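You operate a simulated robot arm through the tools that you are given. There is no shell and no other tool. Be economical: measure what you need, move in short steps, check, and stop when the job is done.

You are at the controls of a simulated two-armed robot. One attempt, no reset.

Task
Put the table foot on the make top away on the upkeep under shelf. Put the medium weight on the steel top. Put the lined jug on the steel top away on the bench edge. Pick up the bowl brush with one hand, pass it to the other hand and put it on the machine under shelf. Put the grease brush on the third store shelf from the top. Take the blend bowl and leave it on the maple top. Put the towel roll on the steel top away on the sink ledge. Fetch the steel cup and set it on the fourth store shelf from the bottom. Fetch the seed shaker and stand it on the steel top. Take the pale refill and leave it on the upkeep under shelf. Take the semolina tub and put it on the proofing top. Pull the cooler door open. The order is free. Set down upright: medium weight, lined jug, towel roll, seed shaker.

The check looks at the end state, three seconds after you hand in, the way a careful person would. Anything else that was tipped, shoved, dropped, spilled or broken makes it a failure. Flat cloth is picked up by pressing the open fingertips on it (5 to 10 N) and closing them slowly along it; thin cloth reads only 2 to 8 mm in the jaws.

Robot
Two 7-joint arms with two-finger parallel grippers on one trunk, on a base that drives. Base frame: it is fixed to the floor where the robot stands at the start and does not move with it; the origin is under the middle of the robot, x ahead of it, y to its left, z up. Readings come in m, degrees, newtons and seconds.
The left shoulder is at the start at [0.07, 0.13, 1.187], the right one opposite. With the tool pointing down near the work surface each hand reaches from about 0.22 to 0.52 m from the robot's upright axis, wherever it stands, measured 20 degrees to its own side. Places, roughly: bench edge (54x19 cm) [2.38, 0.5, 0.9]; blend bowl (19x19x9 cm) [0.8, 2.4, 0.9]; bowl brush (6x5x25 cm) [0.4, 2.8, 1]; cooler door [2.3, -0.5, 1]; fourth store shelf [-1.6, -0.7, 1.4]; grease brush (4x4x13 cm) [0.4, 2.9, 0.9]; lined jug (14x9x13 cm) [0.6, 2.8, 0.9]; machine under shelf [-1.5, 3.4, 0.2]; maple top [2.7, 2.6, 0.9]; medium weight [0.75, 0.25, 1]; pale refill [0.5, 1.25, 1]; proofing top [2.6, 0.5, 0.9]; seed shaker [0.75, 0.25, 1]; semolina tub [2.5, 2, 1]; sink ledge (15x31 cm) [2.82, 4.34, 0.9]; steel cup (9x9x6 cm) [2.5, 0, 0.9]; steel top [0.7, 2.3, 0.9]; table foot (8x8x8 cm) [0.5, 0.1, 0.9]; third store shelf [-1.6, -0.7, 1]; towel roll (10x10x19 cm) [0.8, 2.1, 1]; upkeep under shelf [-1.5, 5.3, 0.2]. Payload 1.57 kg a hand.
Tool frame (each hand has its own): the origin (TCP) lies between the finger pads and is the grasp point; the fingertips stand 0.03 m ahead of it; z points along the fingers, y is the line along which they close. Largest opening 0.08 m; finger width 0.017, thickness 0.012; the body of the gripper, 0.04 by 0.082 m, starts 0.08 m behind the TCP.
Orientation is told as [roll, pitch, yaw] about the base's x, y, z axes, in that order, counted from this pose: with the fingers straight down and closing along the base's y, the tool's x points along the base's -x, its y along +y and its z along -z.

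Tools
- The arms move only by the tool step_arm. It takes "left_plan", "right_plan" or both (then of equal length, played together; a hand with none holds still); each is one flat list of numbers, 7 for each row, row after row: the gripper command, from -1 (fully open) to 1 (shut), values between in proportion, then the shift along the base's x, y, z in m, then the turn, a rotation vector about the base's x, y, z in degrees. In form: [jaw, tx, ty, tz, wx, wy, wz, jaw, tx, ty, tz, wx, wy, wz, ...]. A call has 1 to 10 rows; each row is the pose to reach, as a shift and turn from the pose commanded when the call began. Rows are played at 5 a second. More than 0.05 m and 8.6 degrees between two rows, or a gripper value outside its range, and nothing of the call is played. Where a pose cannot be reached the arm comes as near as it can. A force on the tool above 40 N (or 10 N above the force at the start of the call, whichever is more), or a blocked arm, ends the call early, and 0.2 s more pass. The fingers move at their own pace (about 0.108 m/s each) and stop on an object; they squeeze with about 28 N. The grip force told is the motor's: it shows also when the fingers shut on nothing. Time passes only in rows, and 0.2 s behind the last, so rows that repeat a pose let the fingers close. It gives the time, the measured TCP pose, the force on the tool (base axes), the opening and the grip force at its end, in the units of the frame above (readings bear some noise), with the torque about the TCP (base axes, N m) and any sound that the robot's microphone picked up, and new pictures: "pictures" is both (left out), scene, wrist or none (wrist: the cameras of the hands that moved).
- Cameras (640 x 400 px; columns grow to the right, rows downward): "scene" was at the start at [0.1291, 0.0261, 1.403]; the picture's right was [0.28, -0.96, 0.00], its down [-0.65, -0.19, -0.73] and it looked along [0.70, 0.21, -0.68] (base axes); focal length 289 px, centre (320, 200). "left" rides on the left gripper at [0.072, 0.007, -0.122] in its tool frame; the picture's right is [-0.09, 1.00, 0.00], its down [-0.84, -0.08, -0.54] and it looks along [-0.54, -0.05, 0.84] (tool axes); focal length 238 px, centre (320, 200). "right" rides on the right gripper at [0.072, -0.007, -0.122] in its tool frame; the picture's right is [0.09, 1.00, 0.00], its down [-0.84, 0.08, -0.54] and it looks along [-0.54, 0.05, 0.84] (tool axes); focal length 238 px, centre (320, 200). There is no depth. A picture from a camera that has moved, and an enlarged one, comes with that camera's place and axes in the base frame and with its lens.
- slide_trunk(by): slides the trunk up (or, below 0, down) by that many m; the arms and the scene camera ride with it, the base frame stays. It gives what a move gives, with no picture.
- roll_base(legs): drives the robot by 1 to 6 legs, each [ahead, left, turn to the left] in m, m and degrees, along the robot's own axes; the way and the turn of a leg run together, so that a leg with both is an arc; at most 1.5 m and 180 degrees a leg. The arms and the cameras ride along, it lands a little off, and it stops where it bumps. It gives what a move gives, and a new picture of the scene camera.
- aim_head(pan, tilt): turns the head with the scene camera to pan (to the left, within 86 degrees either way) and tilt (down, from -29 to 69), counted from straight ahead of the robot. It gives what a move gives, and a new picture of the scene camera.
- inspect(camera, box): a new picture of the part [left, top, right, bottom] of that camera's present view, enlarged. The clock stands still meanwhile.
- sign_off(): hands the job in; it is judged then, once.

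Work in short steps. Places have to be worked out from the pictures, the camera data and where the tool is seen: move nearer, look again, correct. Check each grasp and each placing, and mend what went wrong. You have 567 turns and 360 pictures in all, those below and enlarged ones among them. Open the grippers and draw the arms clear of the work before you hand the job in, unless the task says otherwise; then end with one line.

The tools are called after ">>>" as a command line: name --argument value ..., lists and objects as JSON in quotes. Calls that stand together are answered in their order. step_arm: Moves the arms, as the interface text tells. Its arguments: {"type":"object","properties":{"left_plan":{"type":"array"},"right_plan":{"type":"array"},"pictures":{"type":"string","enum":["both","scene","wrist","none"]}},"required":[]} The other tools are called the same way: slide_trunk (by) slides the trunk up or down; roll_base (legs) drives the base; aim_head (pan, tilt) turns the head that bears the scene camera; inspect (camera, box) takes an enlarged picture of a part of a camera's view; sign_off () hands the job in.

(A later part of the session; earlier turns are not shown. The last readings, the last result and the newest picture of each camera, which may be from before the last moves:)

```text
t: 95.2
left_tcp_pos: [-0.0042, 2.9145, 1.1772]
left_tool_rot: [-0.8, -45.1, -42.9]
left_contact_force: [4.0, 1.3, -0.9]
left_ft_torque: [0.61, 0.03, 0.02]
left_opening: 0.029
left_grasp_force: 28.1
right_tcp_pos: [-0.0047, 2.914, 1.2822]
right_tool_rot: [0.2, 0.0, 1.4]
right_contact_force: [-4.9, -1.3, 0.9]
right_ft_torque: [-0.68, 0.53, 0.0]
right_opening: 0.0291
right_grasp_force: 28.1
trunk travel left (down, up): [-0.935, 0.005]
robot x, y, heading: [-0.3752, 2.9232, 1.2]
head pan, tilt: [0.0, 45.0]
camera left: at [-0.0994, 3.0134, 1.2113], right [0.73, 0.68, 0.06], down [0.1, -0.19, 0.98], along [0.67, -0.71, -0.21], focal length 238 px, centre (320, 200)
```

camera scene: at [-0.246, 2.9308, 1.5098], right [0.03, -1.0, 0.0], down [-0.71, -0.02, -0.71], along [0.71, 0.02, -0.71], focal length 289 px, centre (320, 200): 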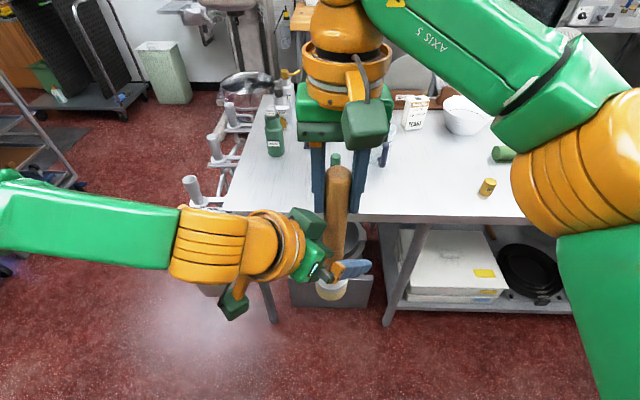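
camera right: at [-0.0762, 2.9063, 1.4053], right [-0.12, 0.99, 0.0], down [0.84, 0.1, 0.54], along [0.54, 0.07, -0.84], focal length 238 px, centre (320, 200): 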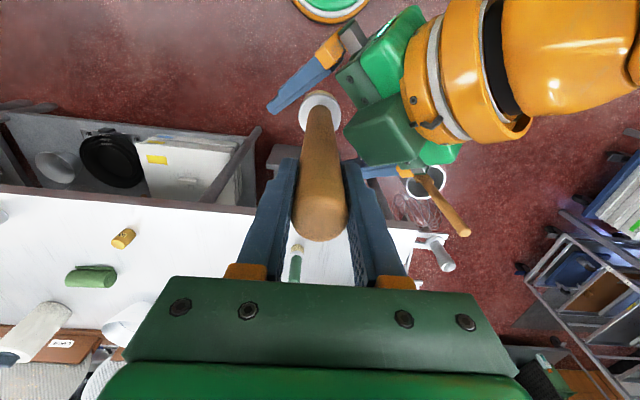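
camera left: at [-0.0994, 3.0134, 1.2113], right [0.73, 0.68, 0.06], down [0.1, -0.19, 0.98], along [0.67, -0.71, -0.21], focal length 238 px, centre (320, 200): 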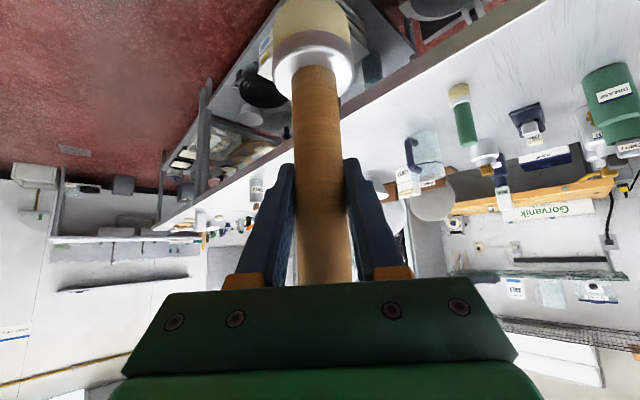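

Left holds at 29 mm. I open the right and raise it clear, straight up then to the right.

>>> step_arm --right_plan '[0, 0, 0, 0, 0, 0, 0, -1, 0, 0, 0, 0, 0, 0, -1, 0, 0, 0.04, 0, 0, 0, -1, 0, 0, 0.08, 0, 0, 0, -1, 0, -0.04, 0.1, 0, 0, 0, -1, 0, -0.08, 0.1, 0, 0, 0, -1, 0, -0.12, 0.1, 0, 0, 0]' --pictures "scene"

```text
t: 96.8
left_tcp_pos: [-0.0047, 2.9105, 1.1774]
left_tool_rot: [-0.8, -44.9, -43.0]
left_contact_force: [0.7, -0.4, 0.3]
left_ft_torque: [0.0, -0.02, -0.04]
left_opening: 0.0287
left_grasp_force: 27.6
right_tcp_pos: [-0.0109, 2.788, 1.3728]
right_tool_rot: [0.5, 0.1, 1.3]
right_contact_force: [0.5, 0.6, 0.7]
right_ft_torque: [-0.01, 0.0, 0.02]
right_opening: 0.0799
right_grasp_force: 0.1
right hand out of reach, approached as far as the arm can: row 4, 5, 6, 7
trunk travel left (down, up): [-0.935, 0.005]
robot x, y, heading: [-0.3759, 2.9246, 1.7]
head pan, tilt: [0.0, 45.0]
camera scene: at [-0.2452, 2.9258, 1.5097], right [0.03, -1.0, 0.0], down [-0.71, -0.02, -0.71], along [0.71, 0.02, -0.71], focal length 289 px, centre (320, 200)
```

scene: 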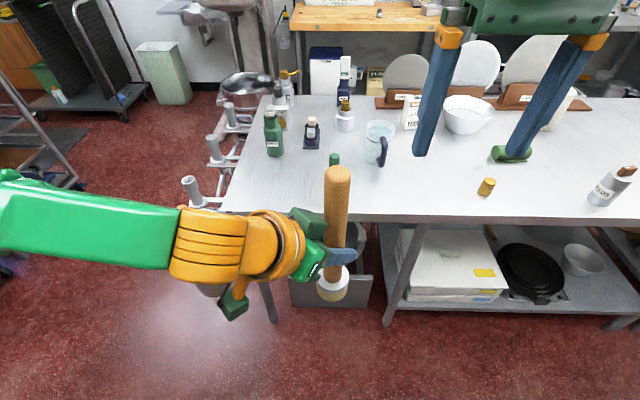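

Hand-over done. I move the left hand aside and drive in so the right hand can take the grease brush at (0.41,2.90).

>>> step_arm --left_plan '[1, 0, 0.04, 0.01, 0, 0, 0, 1, -0.01, 0.08, 0.02, 0, 0, 0, 1, -0.02, 0.12, 0.03, 0, 0, 0, 1, -0.03, 0.15, 0.03, 0, 0, 0]' --pictures "none"

>>> roll_base --legs '[[0, 0.1, 0], [0.35, 0, 0]]'

```text
t: 97.8
left_tcp_pos: [-0.0333, 3.0667, 1.2074]
left_tool_rot: [-1.1, -45.2, -42.9]
left_contact_force: [0.2, 0.4, -0.8]
left_ft_torque: [-0.02, 0.03, -0.02]
left_opening: 0.0288
left_grasp_force: 27.3
right_tcp_pos: [-0.0122, 2.7939, 1.3724]
right_tool_rot: [0.2, -0.2, 1.5]
right_contact_force: [0.3, -0.8, -0.1]
right_ft_torque: [0.0, 0.0, 0.0]
right_opening: 0.08
right_grasp_force: 0.0
trunk travel left (down, up): [-0.935, 0.005]
robot x, y, heading: [-0.3768, 2.9245, 1.4]
head pan, tilt: [0.0, 45.0]
```

```text
t: 100.8
left_tcp_pos: [0.3143, 3.1701, 1.2086]
left_tool_rot: [-0.8, -45.2, -43.7]
left_contact_force: [-0.1, -0.1, -1.1]
left_ft_torque: [0.0, 0.01, 0.0]
left_opening: 0.0286
left_grasp_force: 28.5
right_tcp_pos: [0.3334, 2.8982, 1.3749]
right_tool_rot: [0.3, -0.2, 0.8]
right_contact_force: [0.0, 0.2, -0.3]
right_ft_torque: [-0.05, -0.03, -0.01]
right_opening: 0.0802
right_grasp_force: 0.0
trunk travel left (down, up): [-0.935, 0.005]
robot x, y, heading: [-0.0295, 3.0325, 0.7]
head pan, tilt: [0.0, 45.0]
camera scene: at [0.0989, 3.0378, 1.5101], right [0.02, -1.0, 0.0], down [-0.71, -0.01, -0.71], along [0.71, 0.01, -0.71], focal length 289 px, centre (320, 200)
```

scene: 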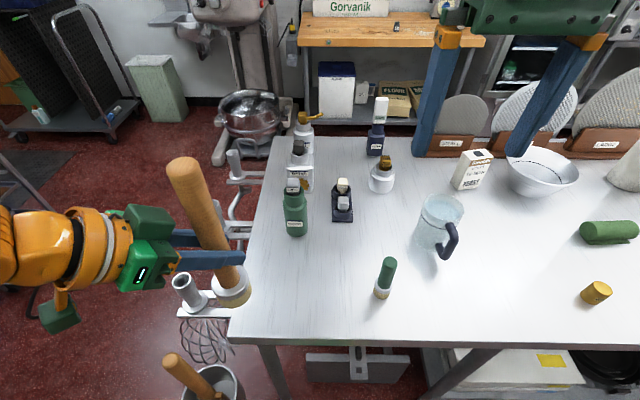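

Grease brush at about (0.412,2.911), top ≈1.03. I bring the right hand above it.

>>> step_arm --right_plan '[-1, 0.01, 0.0, -0.045, 0, 0, 0, -1, 0.025, 0.003, -0.09, 0, 0, 0, -1, 0.04, 0.006, -0.135, 0, 0, 0, -1, 0.06, 0.01, -0.18, 0, 0, 0, -1, 0.079, 0.013, -0.225, 0, 0, 0, -1, 0.079, 0.013, -0.255, 0, 0, 0]' --pictures "wrist"

```text
t: 102.2
left_tcp_pos: [0.3181, 3.1698, 1.2059]
left_tool_rot: [-0.8, -45.1, -43.5]
left_contact_force: [-0.3, 0.4, -1.1]
left_ft_torque: [0.02, 0.03, 0.02]
left_opening: 0.0288
left_grasp_force: 27.9
right_tcp_pos: [0.4172, 2.9093, 1.1187]
right_tool_rot: [0.3, -0.1, 0.8]
right_contact_force: [0.3, 0.0, -0.4]
right_ft_torque: [0.0, -0.02, 0.03]
right_opening: 0.0798
right_grasp_force: 0.1
trunk travel left (down, up): [-0.935, 0.005]
robot x, y, heading: [-0.0282, 3.0339, 0.9]
head pan, tilt: [0.0, 45.0]
camera right: at [0.3457, 2.9025, 1.24], right [-0.11, 0.99, 0.01], down [0.84, 0.09, 0.54], along [0.54, 0.06, -0.84], focal length 238 px, centre (320, 200)
```

right: 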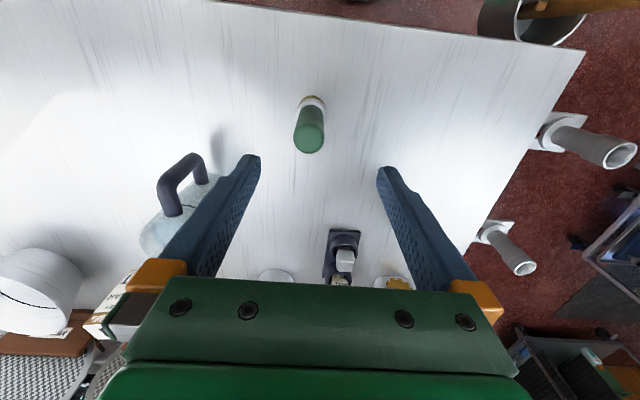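

Top at about (0.413,2.901). Down to z≈0.998 and close.

>>> step_arm --right_plan '[-1, -0.004, -0.008, -0.04, 0, 0, 0, -1, -0.004, -0.008, -0.08, 0, 0, 0, -1, -0.004, -0.008, -0.12, 0, 0, 0, 0.3, -0.004, -0.008, -0.12, 0, 0, 0, 1, -0.004, -0.008, -0.12, 0, 0, 0, 1, -0.004, -0.008, -0.12, 0, 0, 0]' --pictures "wrist"

```text
t: 103.7
left_tcp_pos: [0.3185, 3.1697, 1.2067]
left_tool_rot: [-0.7, -45.2, -43.6]
left_contact_force: [0.6, -0.6, -1.0]
left_ft_torque: [0.01, -0.01, 0.0]
left_opening: 0.0286
left_grasp_force: 28.5
right_tcp_pos: [0.4116, 2.9033, 0.9975]
right_tool_rot: [0.3, 0.1, 0.7]
right_contact_force: [0.6, -0.8, -0.2]
right_ft_torque: [0.03, -0.01, -0.02]
right_opening: 0.0289
right_grasp_force: 28.1
trunk travel left (down, up): [-0.935, 0.005]
robot x, y, heading: [-0.0272, 3.0386, 0.9]
head pan, tilt: [0.0, 45.0]
camera right: at [0.34, 2.8954, 1.1199], right [-0.11, 0.99, 0.01], down [0.84, 0.09, 0.54], along [0.54, 0.06, -0.84], focal length 238 px, centre (320, 200)
```

right: 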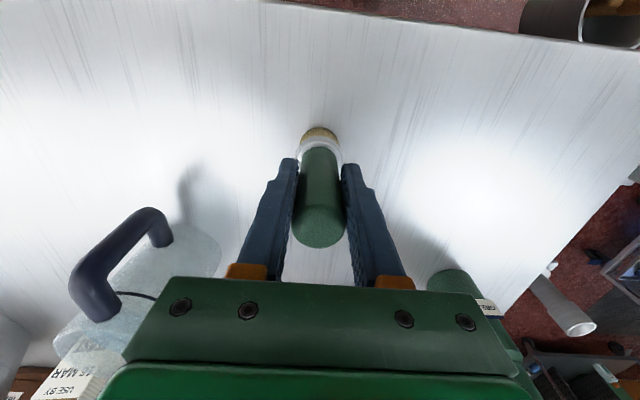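

Gripped. Lift, back off and turn to face the west bench (machine under shelf).

>>> step_arm --right_plan '[1, 0, 0, 0.04, 0, 0, 0, 1, 0, 0, 0.08, 0, 0, 0, 1, -0.02, 0, 0.12, 0, 0, 0, 1, -0.05, 0, 0.15, 0, 0, 0, 1, -0.08, 0, 0.17, 0, 0, 0]' --pictures "none"

>>> roll_base --legs '[[-0.35, 0, 0], [0, 0, 175]]'

```text
t: 104.8
left_tcp_pos: [0.3165, 3.1695, 1.2078]
left_tool_rot: [-0.6, -45.1, -43.6]
left_contact_force: [-1.1, 0.1, -1.0]
left_ft_torque: [-0.02, 0.0, -0.04]
left_opening: 0.0284
left_grasp_force: 28.0
right_tcp_pos: [0.3283, 2.9062, 1.1683]
right_tool_rot: [0.3, 0.0, 0.9]
right_contact_force: [-0.7, 0.0, -1.3]
right_ft_torque: [0.0, 0.0, 0.02]
right_opening: 0.0286
right_grasp_force: 27.9
trunk travel left (down, up): [-0.935, 0.005]
robot x, y, heading: [-0.0305, 3.0318, 1.0]
head pan, tilt: [0.0, 45.0]
```

```text
t: 114.2
left_tcp_pos: [-0.7247, 2.9225, 1.2071]
left_tool_rot: [-0.8, -45.1, 131.6]
left_contact_force: [0.0, -0.6, -1.5]
left_ft_torque: [0.05, 0.02, 0.02]
left_opening: 0.0287
left_grasp_force: 28.3
right_tcp_pos: [-0.7148, 3.1869, 1.1675]
right_tool_rot: [0.3, 0.1, 175.7]
right_contact_force: [-0.1, -0.3, -1.8]
right_ft_torque: [0.03, 0.0, 0.04]
right_opening: 0.0276
right_grasp_force: 27.7
trunk travel left (down, up): [-0.935, 0.005]
robot x, y, heading: [-0.3677, 3.0273, 176.3]
head pan, tilt: [0.0, 45.0]
camera scene: at [-0.5016, 3.0407, 1.5097], right [0.07, 1.0, 0.0], down [0.71, -0.05, -0.71], along [-0.7, 0.05, -0.71], focal length 289 px, centre (320, 200)
```

scene: 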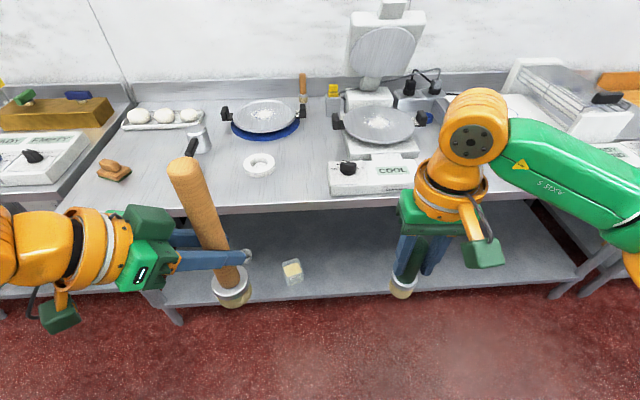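

Machine shelf edge is at x≈-1.11, y 2.3–4.4, with free space around y 3.2. I raise/retract the right hand, square up and shift right, then lower the trunk.

>>> step_arm --right_plan '[1, 0.03, 0, 0.03, 0, 0, 0, 1, 0.05, 0, 0.06, 0, 0, 0, 1, 0.07, 0, 0.1, 0, 0, 0, 1, 0.09, 0, 0.13, 0, 0, 0]' --pictures "none"

>>> roll_base --legs '[[0, -0.27, 4]]'

>>> slide_trunk --by -0.8

>>> aim_head --pan 0 --tilt 30

```text
t: 115.2
left_tcp_pos: [-0.7231, 2.9218, 1.2076]
left_tool_rot: [-0.8, -45.2, 131.4]
left_contact_force: [0.6, 0.3, -1.7]
left_ft_torque: [-0.04, 0.04, 0.05]
left_opening: 0.0288
left_grasp_force: 28.2
right_tcp_pos: [-0.6274, 3.1862, 1.3042]
right_tool_rot: [0.3, 0.0, 175.9]
right_contact_force: [0.1, 0.0, -0.8]
right_ft_torque: [0.03, 0.0, 0.0]
right_opening: 0.0278
right_grasp_force: 28.4
trunk travel left (down, up): [-0.935, 0.005]
robot x, y, heading: [-0.3708, 3.028, 176.3]
head pan, tilt: [0.0, 45.0]
```

```text
t: 117.1
left_tcp_pos: [-0.7081, 3.1598, 1.2064]
left_tool_rot: [-1.0, -45.2, 135.7]
left_contact_force: [0.0, 0.4, -0.9]
left_ft_torque: [-0.02, 0.02, -0.03]
left_opening: 0.0289
left_grasp_force: 28.4
right_tcp_pos: [-0.6304, 3.4303, 1.3051]
right_tool_rot: [0.0, 0.0, 179.9]
right_contact_force: [-1.1, -0.9, 0.1]
right_ft_torque: [0.03, -0.01, -0.03]
right_opening: 0.0275
right_grasp_force: 27.7
trunk travel left (down, up): [-0.935, 0.005]
robot x, y, heading: [-0.3602, 3.2965, -180.1]
head pan, tilt: [0.0, 45.0]
camera scene: at [-0.4926, 3.2917, 1.5097], right [0.0, 1.0, 0.0], down [0.71, 0.0, -0.71], along [-0.71, 0.0, -0.71], focal length 289 px, centre (320, 200)
```

scene: 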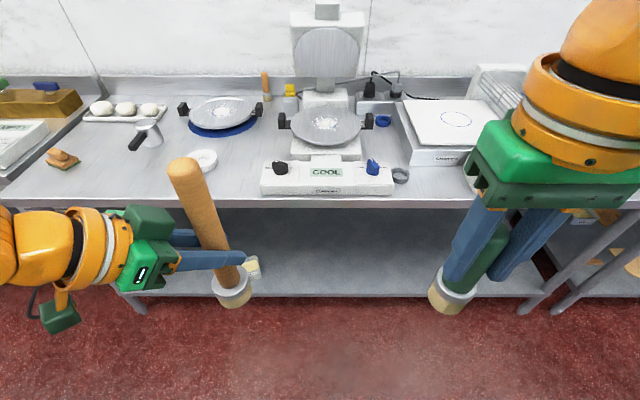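

```text
refused: -0.8 is not a number from -0.4 to 0.4
```

```text
t: 117.9
left_tcp_pos: [-0.7073, 3.1631, 1.2073]
left_tool_rot: [-0.8, -45.1, 135.6]
left_contact_force: [-0.5, 0.3, -0.7]
left_ft_torque: [0.03, -0.01, 0.02]
left_opening: 0.0283
left_grasp_force: 28.1
right_tcp_pos: [-0.6298, 3.4327, 1.304]
right_tool_rot: [0.3, 0.0, 180.0]
right_contact_force: [-0.2, 0.6, -0.2]
right_ft_torque: [0.01, -0.05, -0.03]
right_opening: 0.0275
right_grasp_force: 28.2
trunk travel left (down, up): [-0.935, 0.005]
robot x, y, heading: [-0.3571, 3.2928, -180.0]
head pan, tilt: [0.0, 30.0]
camera scene: at [-0.5016, 3.2959, 1.5323], right [0.0, 1.0, 0.0], down [0.5, 0.0, -0.87], along [-0.87, 0.0, -0.5], focal length 289 px, centre (320, 200)
```

scene: 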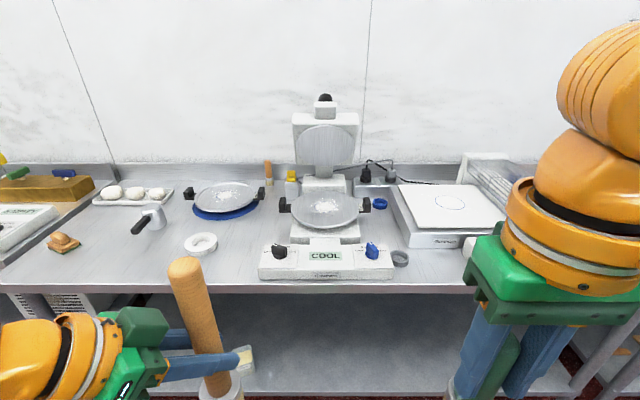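

Trunk moves are limited to 0.4 m per call; I lower in two calls.

>>> slide_trunk --by -0.4

>>> slide_trunk --by -0.38

>>> aim_head --pan 0 --tilt 25

```text
t: 121.7
left_tcp_pos: [-0.7075, 3.1631, 0.8062]
left_tool_rot: [-0.8, -45.1, 135.5]
left_contact_force: [0.7, -0.1, -0.6]
left_ft_torque: [0.02, -0.01, -0.02]
left_opening: 0.0283
left_grasp_force: 27.7
right_tcp_pos: [-0.6286, 3.434, 0.9033]
right_tool_rot: [0.3, 0.0, 180.0]
right_contact_force: [-0.1, 0.2, -0.7]
right_ft_torque: [-0.03, -0.01, 0.02]
right_opening: 0.0274
right_grasp_force: 28.1
trunk travel left (down, up): [-0.535, 0.405]
robot x, y, heading: [-0.3591, 3.2937, -180.1]
head pan, tilt: [0.0, 30.0]
```

```text
t: 125.4
left_tcp_pos: [-0.7068, 3.1629, 0.4275]
left_tool_rot: [-0.7, -45.1, 135.5]
left_contact_force: [1.0, -0.3, -1.2]
left_ft_torque: [-0.01, 0.0, 0.0]
left_opening: 0.0282
left_grasp_force: 28.3
right_tcp_pos: [-0.6302, 3.4342, 0.5234]
right_tool_rot: [0.3, -0.1, 179.9]
right_contact_force: [0.1, -0.1, -1.0]
right_ft_torque: [-0.02, 0.02, 0.01]
right_opening: 0.0273
right_grasp_force: 28.0
trunk travel left (down, up): [-0.155, 0.785]
robot x, y, heading: [-0.3568, 3.2977, -180.2]
head pan, tilt: [0.0, 30.0]
```

```text
t: 126.1
left_tcp_pos: [-0.708, 3.1618, 0.4261]
left_tool_rot: [-0.7, -45.2, 135.5]
left_contact_force: [0.6, 0.3, -1.7]
left_ft_torque: [-0.03, 0.01, 0.01]
left_opening: 0.0285
left_grasp_force: 27.9
right_tcp_pos: [-0.63, 3.4345, 0.5233]
right_tool_rot: [0.3, 0.0, 180.0]
right_contact_force: [-0.2, 0.0, -0.3]
right_ft_torque: [-0.02, 0.01, 0.0]
right_opening: 0.0272
right_grasp_force: 28.4
trunk travel left (down, up): [-0.155, 0.785]
robot x, y, heading: [-0.3585, 3.2972, -179.8]
head pan, tilt: [0.0, 25.0]
camera scene: at [-0.5031, 3.2965, 0.7603], right [0.0, 1.0, 0.0], down [0.42, 0.0, -0.91], along [-0.91, 0.0, -0.42], focal length 289 px, centre (320, 200)
```

scene: 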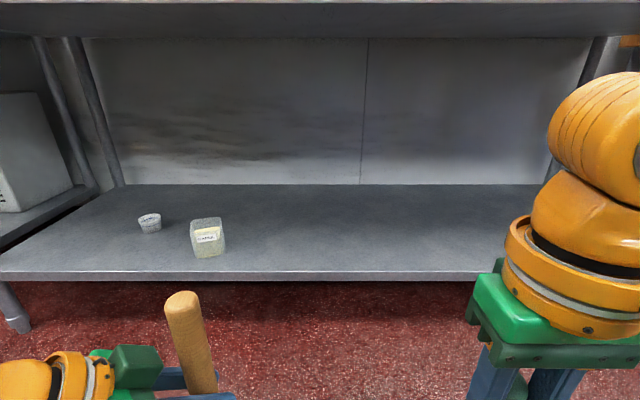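

Triangulating, the shelf is at z≈0.27, edge x≈-1.11, lip underside z≈0.81. I drive ahead 0.42 m and then extend the left arm.

>>> roll_base --legs '[[0.42, 0, 0]]'

```text
t: 128.7
left_tcp_pos: [-1.1318, 3.162, 0.427]
left_tool_rot: [-0.7, -45.1, 135.5]
left_contact_force: [0.0, -0.6, -1.9]
left_ft_torque: [-0.01, -0.01, -0.03]
left_opening: 0.0281
left_grasp_force: 28.1
right_tcp_pos: [-1.0547, 3.433, 0.5236]
right_tool_rot: [0.3, 0.0, 179.9]
right_contact_force: [0.0, -0.2, 0.0]
right_ft_torque: [0.0, -0.02, -0.01]
right_opening: 0.0272
right_grasp_force: 28.0
trunk travel left (down, up): [-0.155, 0.785]
robot x, y, heading: [-0.7862, 3.2919, 180.0]
head pan, tilt: [0.0, 25.0]
camera scene: at [-0.9276, 3.2965, 0.7603], right [0.0, 1.0, 0.0], down [0.42, 0.0, -0.91], along [-0.91, 0.0, -0.42], focal length 289 px, centre (320, 200)
```

scene: 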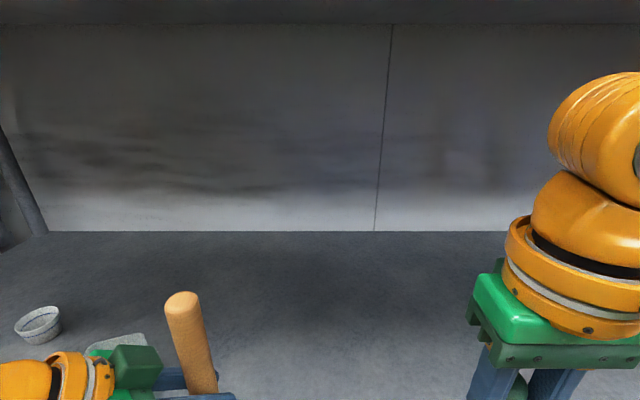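

Extend the left arm 0.1 m over the shelf and lower to just above.

>>> step_arm --left_plan '[1, -0.035, 0.01, 0, 0, 0, 0, 1, -0.07, 0.02, 0, 0, 0, 0, 1, -0.105, 0.03, 0, 0, 0, 0, 1, -0.105, 0.03, -0.02, 0, 0, 0, 1, -0.105, 0.03, -0.03, 0, 0, 0]'

```text
t: 129.9
left_tcp_pos: [-1.2355, 3.1948, 0.3955]
left_tool_rot: [-0.7, -45.0, 135.6]
left_contact_force: [-1.1, -0.7, -0.4]
left_ft_torque: [-0.01, 0.02, -0.01]
left_opening: 0.0283
left_grasp_force: 27.5
right_tcp_pos: [-1.0555, 3.4333, 0.523]
right_tool_rot: [0.2, 0.0, 180.0]
right_contact_force: [0.1, 0.1, -1.0]
right_ft_torque: [0.0, -0.02, -0.02]
right_opening: 0.0271
right_grasp_force: 28.0
trunk travel left (down, up): [-0.155, 0.785]
robot x, y, heading: [-0.783, 3.2938, 180.0]
head pan, tilt: [0.0, 25.0]
camera scene: at [-0.9276, 3.2965, 0.7603], right [0.0, 1.0, 0.0], down [0.42, 0.0, -0.91], along [-0.91, 0.0, -0.42], focal length 289 px, centre (320, 200)
camera left: at [-1.1448, 3.0927, 0.4302], right [-0.75, -0.66, 0.06], down [-0.1, 0.19, 0.98], along [-0.65, 0.73, -0.21], focal length 238 px, centre (320, 200)
```

scene: 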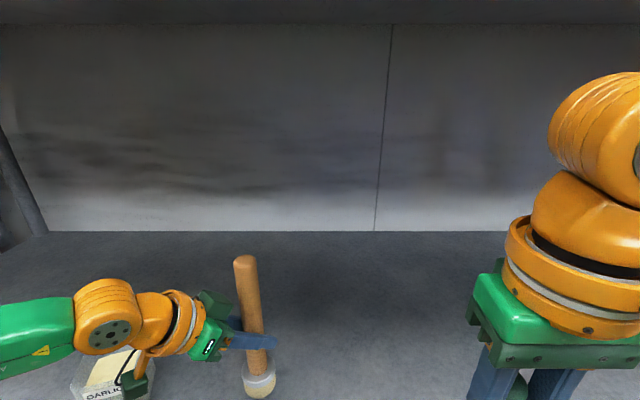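
left: 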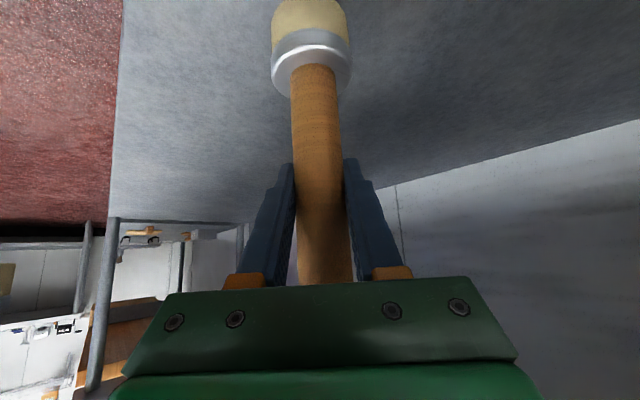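

The wrist block hovers over the garlic tub; I shift 6 cm in +y away from it, then lower gently.

>>> step_arm --left_plan '[1, 0, 0.03, 0, 0, 0, 0, 1, 0, 0.065, 0, 0, 0, 0, 1, 0, 0.065, -0.006, 0, 0, 0, 1, 0, 0.065, -0.012, 0, 0, 0]' --pictures "scene"

```text
t: 130.9
left_tcp_pos: [-1.2381, 3.2576, 0.3843]
left_tool_rot: [-0.9, -44.9, 135.6]
left_contact_force: [0.7, 0.3, -0.9]
left_ft_torque: [-0.02, 0.01, -0.02]
left_opening: 0.0281
left_grasp_force: 28.3
right_tcp_pos: [-1.055, 3.4327, 0.5235]
right_tool_rot: [0.4, 0.0, 179.9]
right_contact_force: [1.3, -0.4, -0.7]
right_ft_torque: [0.0, -0.01, -0.02]
right_opening: 0.0269
right_grasp_force: 28.1
trunk travel left (down, up): [-0.155, 0.785]
robot x, y, heading: [-0.7806, 3.2912, 179.8]
head pan, tilt: [0.0, 25.0]
camera scene: at [-0.9276, 3.2965, 0.7603], right [0.0, 1.0, 0.0], down [0.42, 0.0, -0.91], along [-0.91, 0.0, -0.42], focal length 289 px, centre (320, 200)
```

scene: 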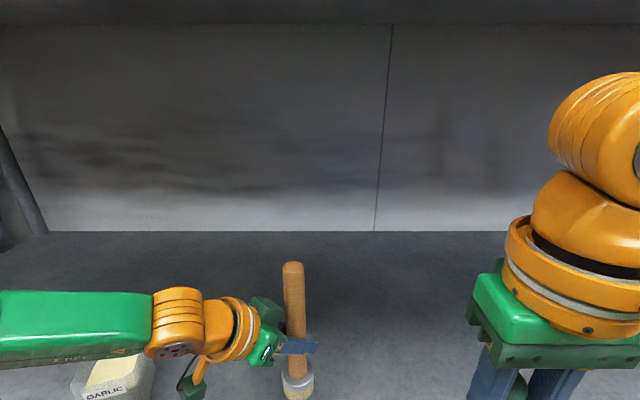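

Keep lowering in small steps until contact.

>>> step_arm --left_plan '[1, 0, 0, -0.005, 0, 0, 0, 1, 0, 0, -0.01, 0, 0, 0]' --pictures "none"

>>> step_arm --left_plan '[1, 0, 0, -0.004, 0, 0, 0, 1, 0, 0, -0.008, 0, 0, 0]' --pictures "none"

```text
t: 131.5
left_tcp_pos: [-1.2363, 3.2572, 0.3739]
left_tool_rot: [-0.8, -45.1, 135.6]
left_contact_force: [0.6, 0.7, -1.4]
left_ft_torque: [-0.01, 0.0, 0.01]
left_opening: 0.0283
left_grasp_force: 27.7
right_tcp_pos: [-1.0543, 3.4335, 0.5242]
right_tool_rot: [0.2, 0.0, 179.9]
right_contact_force: [0.5, 0.2, -0.9]
right_ft_torque: [-0.02, -0.04, 0.02]
right_opening: 0.0269
right_grasp_force: 28.0
trunk travel left (down, up): [-0.155, 0.785]
robot x, y, heading: [-0.7851, 3.2942, 180.0]
head pan, tilt: [0.0, 25.0]
```

```text
t: 132.1
left_tcp_pos: [-1.2369, 3.2581, 0.366]
left_tool_rot: [-0.9, -45.1, 135.6]
left_contact_force: [-0.2, -0.2, -2.0]
left_ft_torque: [-0.02, -0.04, -0.01]
left_opening: 0.0282
left_grasp_force: 27.9
right_tcp_pos: [-1.0558, 3.434, 0.5235]
right_tool_rot: [0.3, 0.0, 179.9]
right_contact_force: [0.5, 0.3, -0.4]
right_ft_torque: [0.0, -0.02, -0.04]
right_opening: 0.0268
right_grasp_force: 27.7
trunk travel left (down, up): [-0.155, 0.785]
robot x, y, heading: [-0.7855, 3.2936, 179.9]
head pan, tilt: [0.0, 25.0]
```

>>> step_arm --left_plan '[1, 0, 0, -0.004, 0, 0, 0, 1, 0, 0, -0.008, 0, 0, 0]' --pictures "none"

>>> step_arm --left_plan '[1, 0, 0, -0.003, 0, 0, 0, 1, 0, 0, -0.006, 0, 0, 0]' --pictures "wrist"

```text
t: 132.7
left_tcp_pos: [-1.2365, 3.2588, 0.3643]
left_tool_rot: [-0.4, -45.7, 135.0]
left_contact_force: [0.3, -2.0, 27.9]
left_ft_torque: [-0.12, 0.0, 0.0]
left_opening: 0.0282
left_grasp_force: 28.4
right_tcp_pos: [-1.0533, 3.4336, 0.5258]
right_tool_rot: [0.4, -0.4, 179.9]
right_contact_force: [0.9, -0.4, -0.7]
right_ft_torque: [0.04, -0.02, -0.02]
right_opening: 0.0267
right_grasp_force: 27.7
trunk travel left (down, up): [-0.155, 0.785]
robot x, y, heading: [-0.7852, 3.2959, -180.0]
head pan, tilt: [0.0, 25.0]
```

```text
t: 133.3
left_tcp_pos: [-1.236, 3.2592, 0.3563]
left_tool_rot: [-0.4, -45.4, 135.2]
left_contact_force: [-2.5, -1.2, 30.4]
left_ft_torque: [-0.1, 0.24, -0.11]
left_opening: 0.0285
left_grasp_force: 27.8
right_tcp_pos: [-1.0526, 3.4345, 0.5251]
right_tool_rot: [0.4, -0.4, 179.9]
right_contact_force: [-0.5, 0.6, 0.2]
right_ft_torque: [0.0, 0.01, 0.0]
right_opening: 0.0267
right_grasp_force: 28.1
trunk travel left (down, up): [-0.155, 0.785]
robot x, y, heading: [-0.7869, 3.2915, 180.2]
head pan, tilt: [0.0, 25.0]
camera left: at [-1.1447, 3.1568, 0.3904], right [-0.75, -0.66, 0.06], down [-0.09, 0.19, 0.98], along [-0.65, 0.73, -0.2], focal length 238 px, centre (320, 200)
```

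left: 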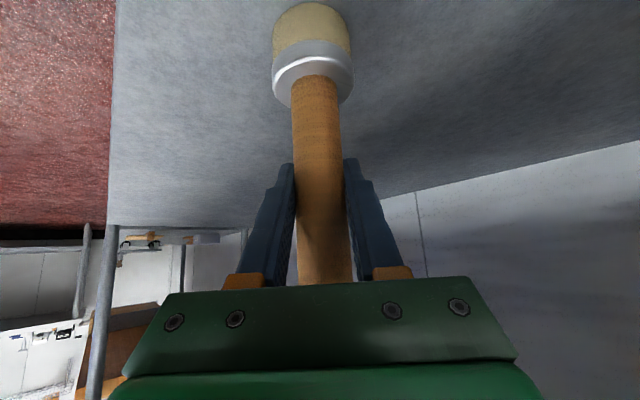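

On the shelf (z≈0.254). I ease off, open and withdraw along the tool axis.

>>> step_arm --left_plan '[1, 0, 0, 0.006, 0, 0, 0, 0, 0, 0, 0.006, 0, 0, 0, -1, 0, 0, 0.006, 0, 0, 0, -1, 0, 0, 0.006, 0, 0, 0, -1, 0.015, -0.015, 0.026, 0, 0, 0, -1, 0.03, -0.03, 0.046, 0, 0, 0, -1, 0.047, -0.047, 0.066, 0, 0, 0, -1, 0.08, -0.05, 0.076, 0, 0, 0]' --pictures "both"

```text
t: 135.1
left_tcp_pos: [-1.1568, 3.2082, 0.4276]
left_tool_rot: [-1.0, -45.1, 135.5]
left_contact_force: [0.0, 0.7, 0.2]
left_ft_torque: [0.03, 0.03, 0.0]
left_opening: 0.08
left_grasp_force: 0.1
right_tcp_pos: [-1.0557, 3.4326, 0.5227]
right_tool_rot: [0.3, 0.0, 180.0]
right_contact_force: [0.4, -0.1, -1.4]
right_ft_torque: [0.03, 0.0, -0.01]
right_opening: 0.0264
right_grasp_force: 28.1
trunk travel left (down, up): [-0.155, 0.785]
robot x, y, heading: [-0.7822, 3.296, 180.0]
head pan, tilt: [0.0, 25.0]
camera scene: at [-0.9274, 3.2965, 0.7604], right [0.0, 1.0, 0.0], down [0.42, 0.0, -0.91], along [-0.91, 0.0, -0.42], focal length 289 px, centre (320, 200)
camera left: at [-1.0653, 3.1059, 0.4627], right [-0.75, -0.66, 0.05], down [-0.1, 0.19, 0.98], along [-0.65, 0.73, -0.21], focal length 238 px, centre (320, 200)
```

scene: 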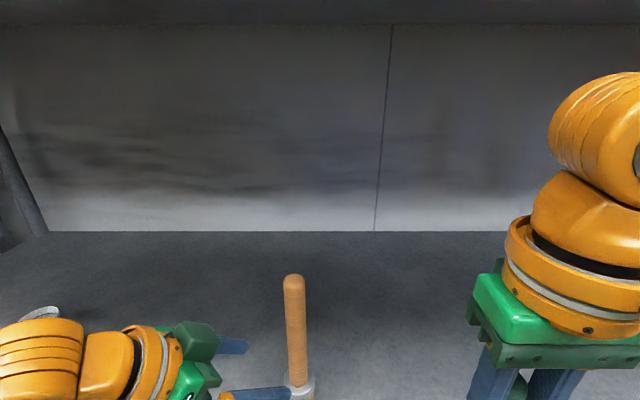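
left: 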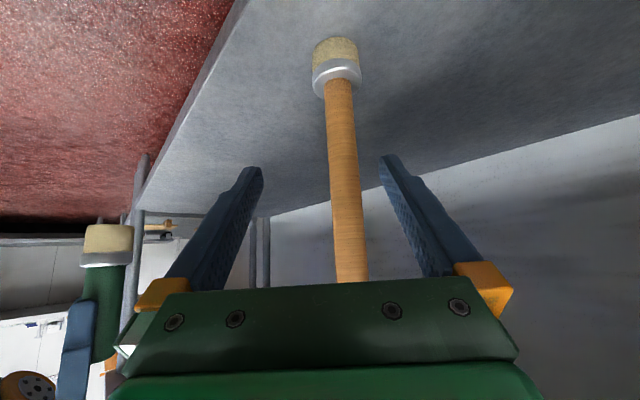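

Bowl brush stands on the machine shelf. I back out, raise the trunk and head for the store shelves with the grease brush.

>>> roll_base --legs '[[-0.45, 0, 0]]'

>>> slide_trunk --by 0.4

>>> slide_trunk --by 0.37

>>> roll_base --legs '[[0, 1.35, 0], [0, 1.35, 0]]'

```text
t: 137.8
left_tcp_pos: [-0.7115, 3.206, 0.4279]
left_tool_rot: [-0.6, -45.0, 135.6]
left_contact_force: [-0.8, -0.1, -0.9]
left_ft_torque: [-0.01, -0.01, 0.02]
left_opening: 0.0803
left_grasp_force: 0.1
right_tcp_pos: [-0.6096, 3.4342, 0.5236]
right_tool_rot: [0.3, 0.0, 180.1]
right_contact_force: [-0.1, -0.3, -1.2]
right_ft_torque: [-0.01, 0.03, 0.02]
right_opening: 0.0265
right_grasp_force: 27.8
trunk travel left (down, up): [-0.155, 0.785]
robot x, y, heading: [-0.3363, 3.2987, -179.6]
head pan, tilt: [0.0, 25.0]
camera scene: at [-0.4824, 3.2967, 0.7604], right [0.0, 1.0, 0.0], down [0.42, 0.0, -0.91], along [-0.91, 0.0, -0.42], focal length 289 px, centre (320, 200)
```

scene: 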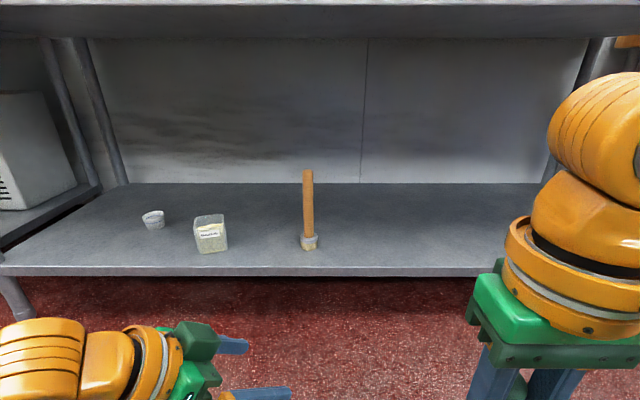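

```text
t: 141.6
left_tcp_pos: [-0.7122, 3.208, 0.8298]
left_tool_rot: [-0.9, -45.1, 135.5]
left_contact_force: [0.9, 0.1, -0.1]
left_ft_torque: [0.01, 0.03, 0.0]
left_opening: 0.0799
left_grasp_force: 0.1
right_tcp_pos: [-0.6097, 3.4337, 0.9227]
right_tool_rot: [0.2, 0.0, 179.9]
right_contact_force: [0.5, -0.4, -1.3]
right_ft_torque: [0.01, -0.03, -0.01]
right_opening: 0.0263
right_grasp_force: 28.1
trunk travel left (down, up): [-0.555, 0.385]
robot x, y, heading: [-0.3358, 3.2914, -180.0]
head pan, tilt: [0.0, 25.0]
```

```text
t: 145.2
left_tcp_pos: [-0.7119, 3.2077, 1.1983]
left_tool_rot: [-0.8, -45.1, 135.6]
left_contact_force: [0.0, -0.4, -0.3]
left_ft_torque: [-0.03, -0.03, -0.02]
left_opening: 0.0799
left_grasp_force: 0.0
right_tcp_pos: [-0.6092, 3.4334, 1.2935]
right_tool_rot: [0.3, 0.0, 179.9]
right_contact_force: [-0.3, -0.1, -0.9]
right_ft_torque: [0.03, -0.02, -0.01]
right_opening: 0.0261
right_grasp_force: 28.3
trunk travel left (down, up): [-0.925, 0.015]
robot x, y, heading: [-0.3396, 3.296, -179.9]
head pan, tilt: [0.0, 25.0]
```

```text
t: 158.4
left_tcp_pos: [-0.7322, 0.4816, 1.1984]
left_tool_rot: [-0.8, -45.0, 135.1]
left_contact_force: [-0.6, -0.3, -0.2]
left_ft_torque: [-0.01, -0.01, 0.04]
left_opening: 0.08
left_grasp_force: 0.1
right_tcp_pos: [-0.6288, 0.7052, 1.294]
right_tool_rot: [0.5, -0.1, 179.5]
right_contact_force: [0.1, 0.7, -1.0]
right_ft_torque: [0.0, 0.0, -0.01]
right_opening: 0.0256
right_grasp_force: 27.9
trunk travel left (down, up): [-0.925, 0.015]
robot x, y, heading: [-0.3555, 0.5645, 179.6]
head pan, tilt: [0.0, 25.0]
camera scene: at [-0.502, 0.5684, 1.5304], right [0.01, 1.0, 0.0], down [0.42, 0.0, -0.91], along [-0.91, 0.01, -0.42], focal length 289 px, centre (320, 200)
```

scene: 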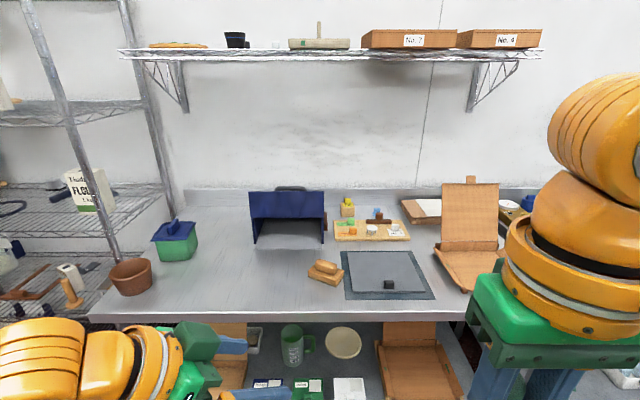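

The wire store rack is coming into view at left; continue 1.2 m.

>>> roll_base --legs '[[0, 1.25, 0]]'

```text
t: 164.8
left_tcp_pos: [-0.7406, -0.7743, 1.1988]
left_tool_rot: [-0.7, -45.0, 135.0]
left_contact_force: [0.1, 0.4, -0.7]
left_ft_torque: [0.0, -0.01, -0.02]
left_opening: 0.0799
left_grasp_force: 0.1
right_tcp_pos: [-0.6382, -0.5496, 1.2942]
right_tool_rot: [0.5, 0.0, 179.5]
right_contact_force: [-0.5, -0.1, -0.7]
right_ft_torque: [0.03, 0.0, 0.02]
right_opening: 0.0249
right_grasp_force: 28.1
trunk travel left (down, up): [-0.925, 0.015]
robot x, y, heading: [-0.3683, -0.6931, 179.7]
head pan, tilt: [0.0, 25.0]
camera scene: at [-0.5118, -0.6879, 1.5304], right [0.01, 1.0, 0.0], down [0.42, 0.0, -0.91], along [-0.91, 0.01, -0.42], focal length 289 px, centre (320, 200)
```

scene: 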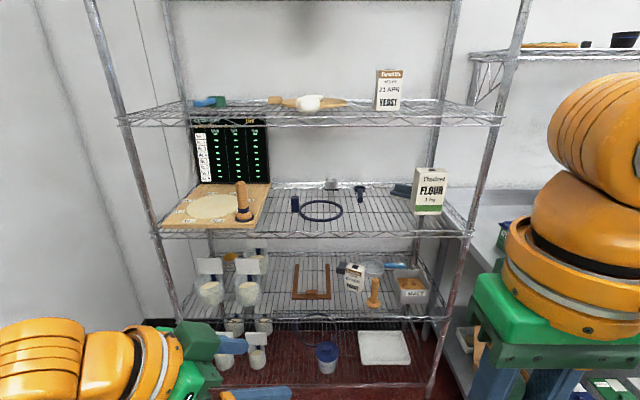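

Rack shelves are at z≈0.22, 0.65, 1.02, 1.38 (and one higher), so the target is z≈1.02. I turn the right tool to point forward so the brush can be laid in, and pull the left hand back.

>>> step_arm --right_plan '[1, -0.01, 0, -0.01, 0, 8.5, 0, 1, -0.02, 0, -0.02, 0, 17, 0, 1, -0.03, 0, -0.03, 0, 25.5, 0, 1, -0.04, 0, -0.04, 0, 34, 0, 1, -0.05, 0, -0.05, 0, 42.5, 0, 1, -0.06, 0, -0.06, 0, 51, 0, 1, -0.07, 0, -0.07, 0, 59.5, 0, 1, -0.08, 0, -0.08, 0, 68, 0, 1, -0.09, 0, -0.09, 0, 76.5, 0, 1, -0.1, 0, -0.1, 0, 85, 0]' --left_plan '[-1, 0.015, -0.01, 0, 0, 0, 0, -1, 0.03, -0.02, 0, 0, 0, 0, -1, 0.045, -0.03, 0, 0, 0, 0, -1, 0.06, -0.04, 0, 0, 0, 0, -1, 0.075, -0.05, 0, 0, 0, 0, -1, 0.09, -0.06, 0, 0, 0, 0, -1, 0.1, -0.07, 0, 0, 0, 0, -1, 0.1, -0.08, 0, 0, 0, 0, -1, 0.1, -0.08, 0, 0, 0, 0, -1, 0.1, -0.08, 0, 0, 0, 0]'

```text
t: 167.0
left_tcp_pos: [-0.6582, -0.8778, 1.2102]
left_tool_rot: [-1.1, -45.2, 135.2]
left_contact_force: [-0.1, -0.3, 0.1]
left_ft_torque: [0.03, 0.01, 0.01]
left_opening: 0.08
left_grasp_force: 0.0
left hand out of reach, approached as far as the arm can: row 3, 4, 5, 6, 7, 8, 9, 10
right_tcp_pos: [-0.7741, -0.5986, 1.1871]
right_tool_rot: [5.6, -85.1, 174.5]
right_contact_force: [-0.2, 0.7, -0.8]
right_ft_torque: [0.03, -0.06, 0.0]
right_opening: 0.0256
right_grasp_force: 27.4
right hand out of reach, approached as far as the arm can: row 5, 6, 7, 8, 9, 10
trunk travel left (down, up): [-0.925, 0.015]
robot x, y, heading: [-0.3694, -0.6942, 179.5]
head pan, tilt: [0.0, 25.0]
camera scene: at [-0.5107, -0.6948, 1.5305], right [0.01, 1.0, 0.0], down [0.42, 0.0, -0.91], along [-0.91, 0.01, -0.42], focal length 289 px, centre (320, 200)
camera right: at [-0.6462, -0.5913, 1.126], right [0.01, -1.0, -0.08], down [0.47, -0.07, 0.88], along [-0.88, -0.05, 0.47], focal length 238 px, centre (320, 200)
camera left: at [-0.5691, -0.9812, 1.2437], right [-0.76, -0.65, 0.05], down [-0.1, 0.19, 0.98], along [-0.65, 0.73, -0.21], focal length 238 px, centre (320, 200)
```

scene: 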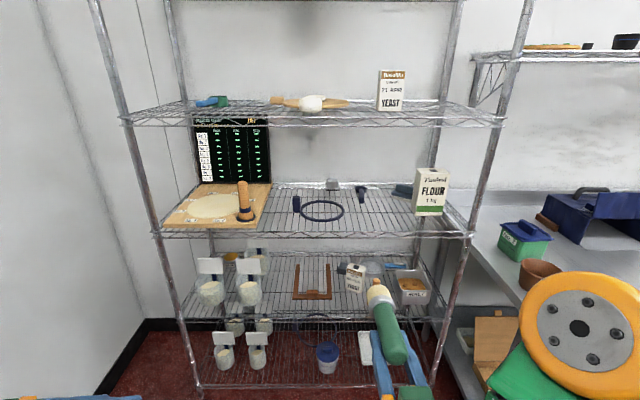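
right: 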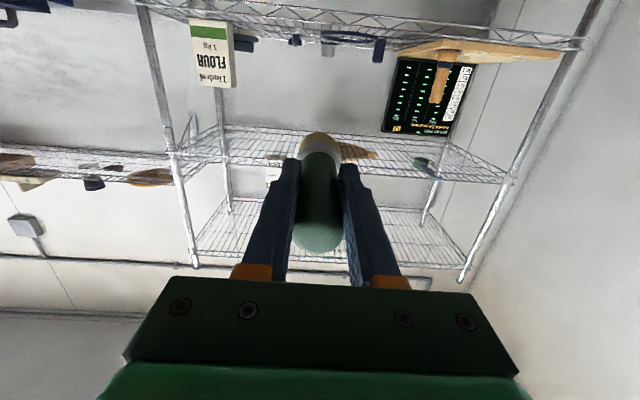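
left: 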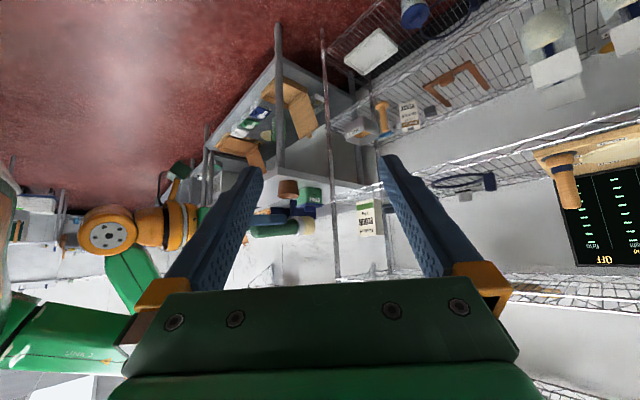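

I lower the trunk 0.1 m, extend the right arm further forward, and shift 12 cm right to line up with a free slot at y≈-0.48.

>>> slide_trunk --by -0.1

>>> roll_base --legs '[[0, -0.12, 0]]'

>>> step_arm --right_plan '[1, -0.04, 0, 0, 0, 0, 0, 1, -0.08, 0, 0, 0, 0, 0, 1, -0.12, 0, 0, 0, 0, 0, 1, -0.14, 0, 0, 0, 0, 0]' --pictures "scene"

```text
t: 168.3
left_tcp_pos: [-0.6603, -0.8745, 1.1103]
left_tool_rot: [-0.9, -45.1, 134.9]
left_contact_force: [-0.2, -0.3, -0.2]
left_ft_torque: [-0.01, -0.01, 0.0]
left_opening: 0.0801
left_grasp_force: 0.0
right_tcp_pos: [-0.7752, -0.5927, 1.0869]
right_tool_rot: [7.1, -84.9, 173.1]
right_contact_force: [-0.3, 0.0, -0.8]
right_ft_torque: [0.01, -0.04, -0.01]
right_opening: 0.0254
right_grasp_force: 28.0
trunk travel left (down, up): [-0.825, 0.115]
robot x, y, heading: [-0.3709, -0.6952, 179.6]
head pan, tilt: [0.0, 25.0]
```

```text
t: 169.5
left_tcp_pos: [-0.6591, -0.7558, 1.1101]
left_tool_rot: [-1.0, -45.2, 135.2]
left_contact_force: [-0.3, 0.2, 0.6]
left_ft_torque: [0.03, -0.02, 0.0]
left_opening: 0.0796
left_grasp_force: 0.1
right_tcp_pos: [-0.7737, -0.4753, 1.0869]
right_tool_rot: [5.3, -85.0, 175.1]
right_contact_force: [-0.3, -0.1, -0.9]
right_ft_torque: [-0.02, -0.07, 0.01]
right_opening: 0.0254
right_grasp_force: 28.4
trunk travel left (down, up): [-0.825, 0.115]
robot x, y, heading: [-0.3677, -0.5722, 179.7]
head pan, tilt: [0.0, 25.0]
camera scene: at [-0.5108, -0.5721, 1.4303], right [0.01, 1.0, 0.0], down [0.42, 0.0, -0.91], along [-0.91, 0.01, -0.42], focal length 289 px, centre (320, 200)
```

scene: 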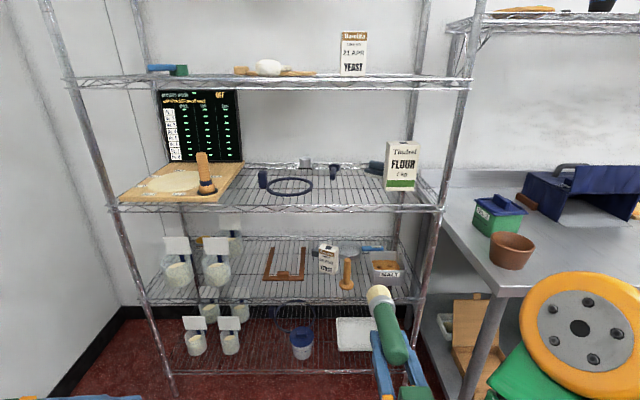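

```text
t: 170.5
left_tcp_pos: [-0.6602, -0.7527, 1.1111]
left_tool_rot: [-0.8, -45.0, 135.0]
left_contact_force: [-0.6, 0.0, -0.2]
left_ft_torque: [-0.02, 0.01, 0.0]
left_opening: 0.0798
left_grasp_force: 0.0
right_tcp_pos: [-0.9127, -0.4992, 1.1]
right_tool_rot: [5.8, -84.6, 174.0]
right_contact_force: [0.2, 0.2, -1.1]
right_ft_torque: [0.02, -0.03, -0.01]
right_opening: 0.0256
right_grasp_force: 28.3
right hand out of reach, approached as far as the arm can: row 1, 2, 3, 4
trunk travel left (down, up): [-0.825, 0.115]
robot x, y, heading: [-0.3683, -0.5688, 179.6]
head pan, tilt: [0.0, 25.0]
camera scene: at [-0.5116, -0.5685, 1.4303], right [0.01, 1.0, 0.0], down [0.42, 0.0, -0.91], along [-0.91, 0.01, -0.42], focal length 289 px, centre (320, 200)
```

scene: 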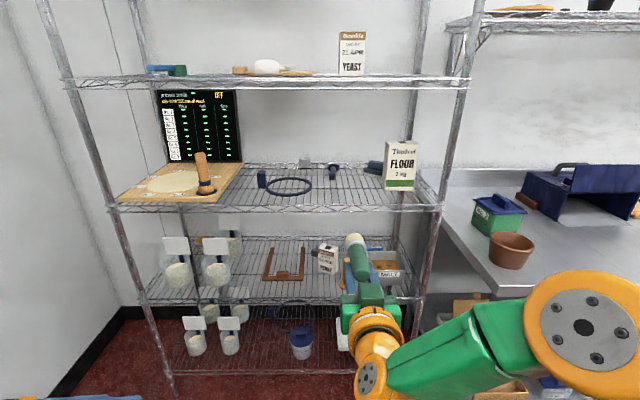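

Shelf height triangulates to z≈1.00 with its front at x≈-1.37. I roll ahead 0.48 m to bring the brush in over it.

>>> roll_base --legs '[[0.48, 0, 0]]'

```text
t: 173.4
left_tcp_pos: [-1.1391, -0.741, 1.111]
left_tool_rot: [-0.8, -45.1, 134.0]
left_contact_force: [0.3, -0.5, -0.2]
left_ft_torque: [0.02, -0.01, 0.0]
left_opening: 0.0801
left_grasp_force: 0.1
right_tcp_pos: [-1.3882, -0.4822, 1.1002]
right_tool_rot: [6.1, -84.6, 172.6]
right_contact_force: [0.1, 0.3, -0.1]
right_ft_torque: [0.0, -0.04, 0.01]
right_opening: 0.0255
right_grasp_force: 28.7
trunk travel left (down, up): [-0.825, 0.115]
robot x, y, heading: [-0.8458, -0.5623, 178.8]
head pan, tilt: [0.0, 25.0]
camera scene: at [-0.988, -0.5587, 1.4305], right [0.02, 1.0, 0.0], down [0.42, -0.01, -0.91], along [-0.91, 0.02, -0.42], focal length 289 px, centre (320, 200)
```

scene: 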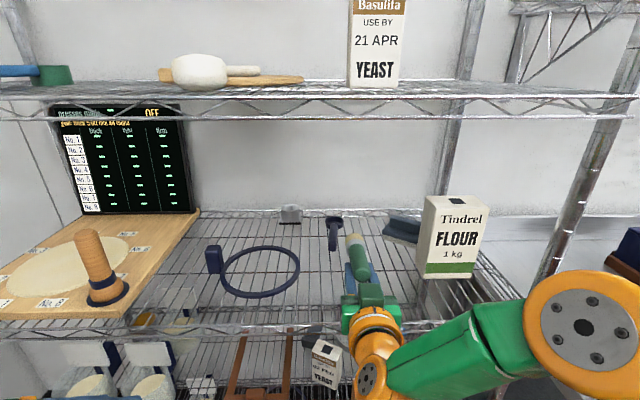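

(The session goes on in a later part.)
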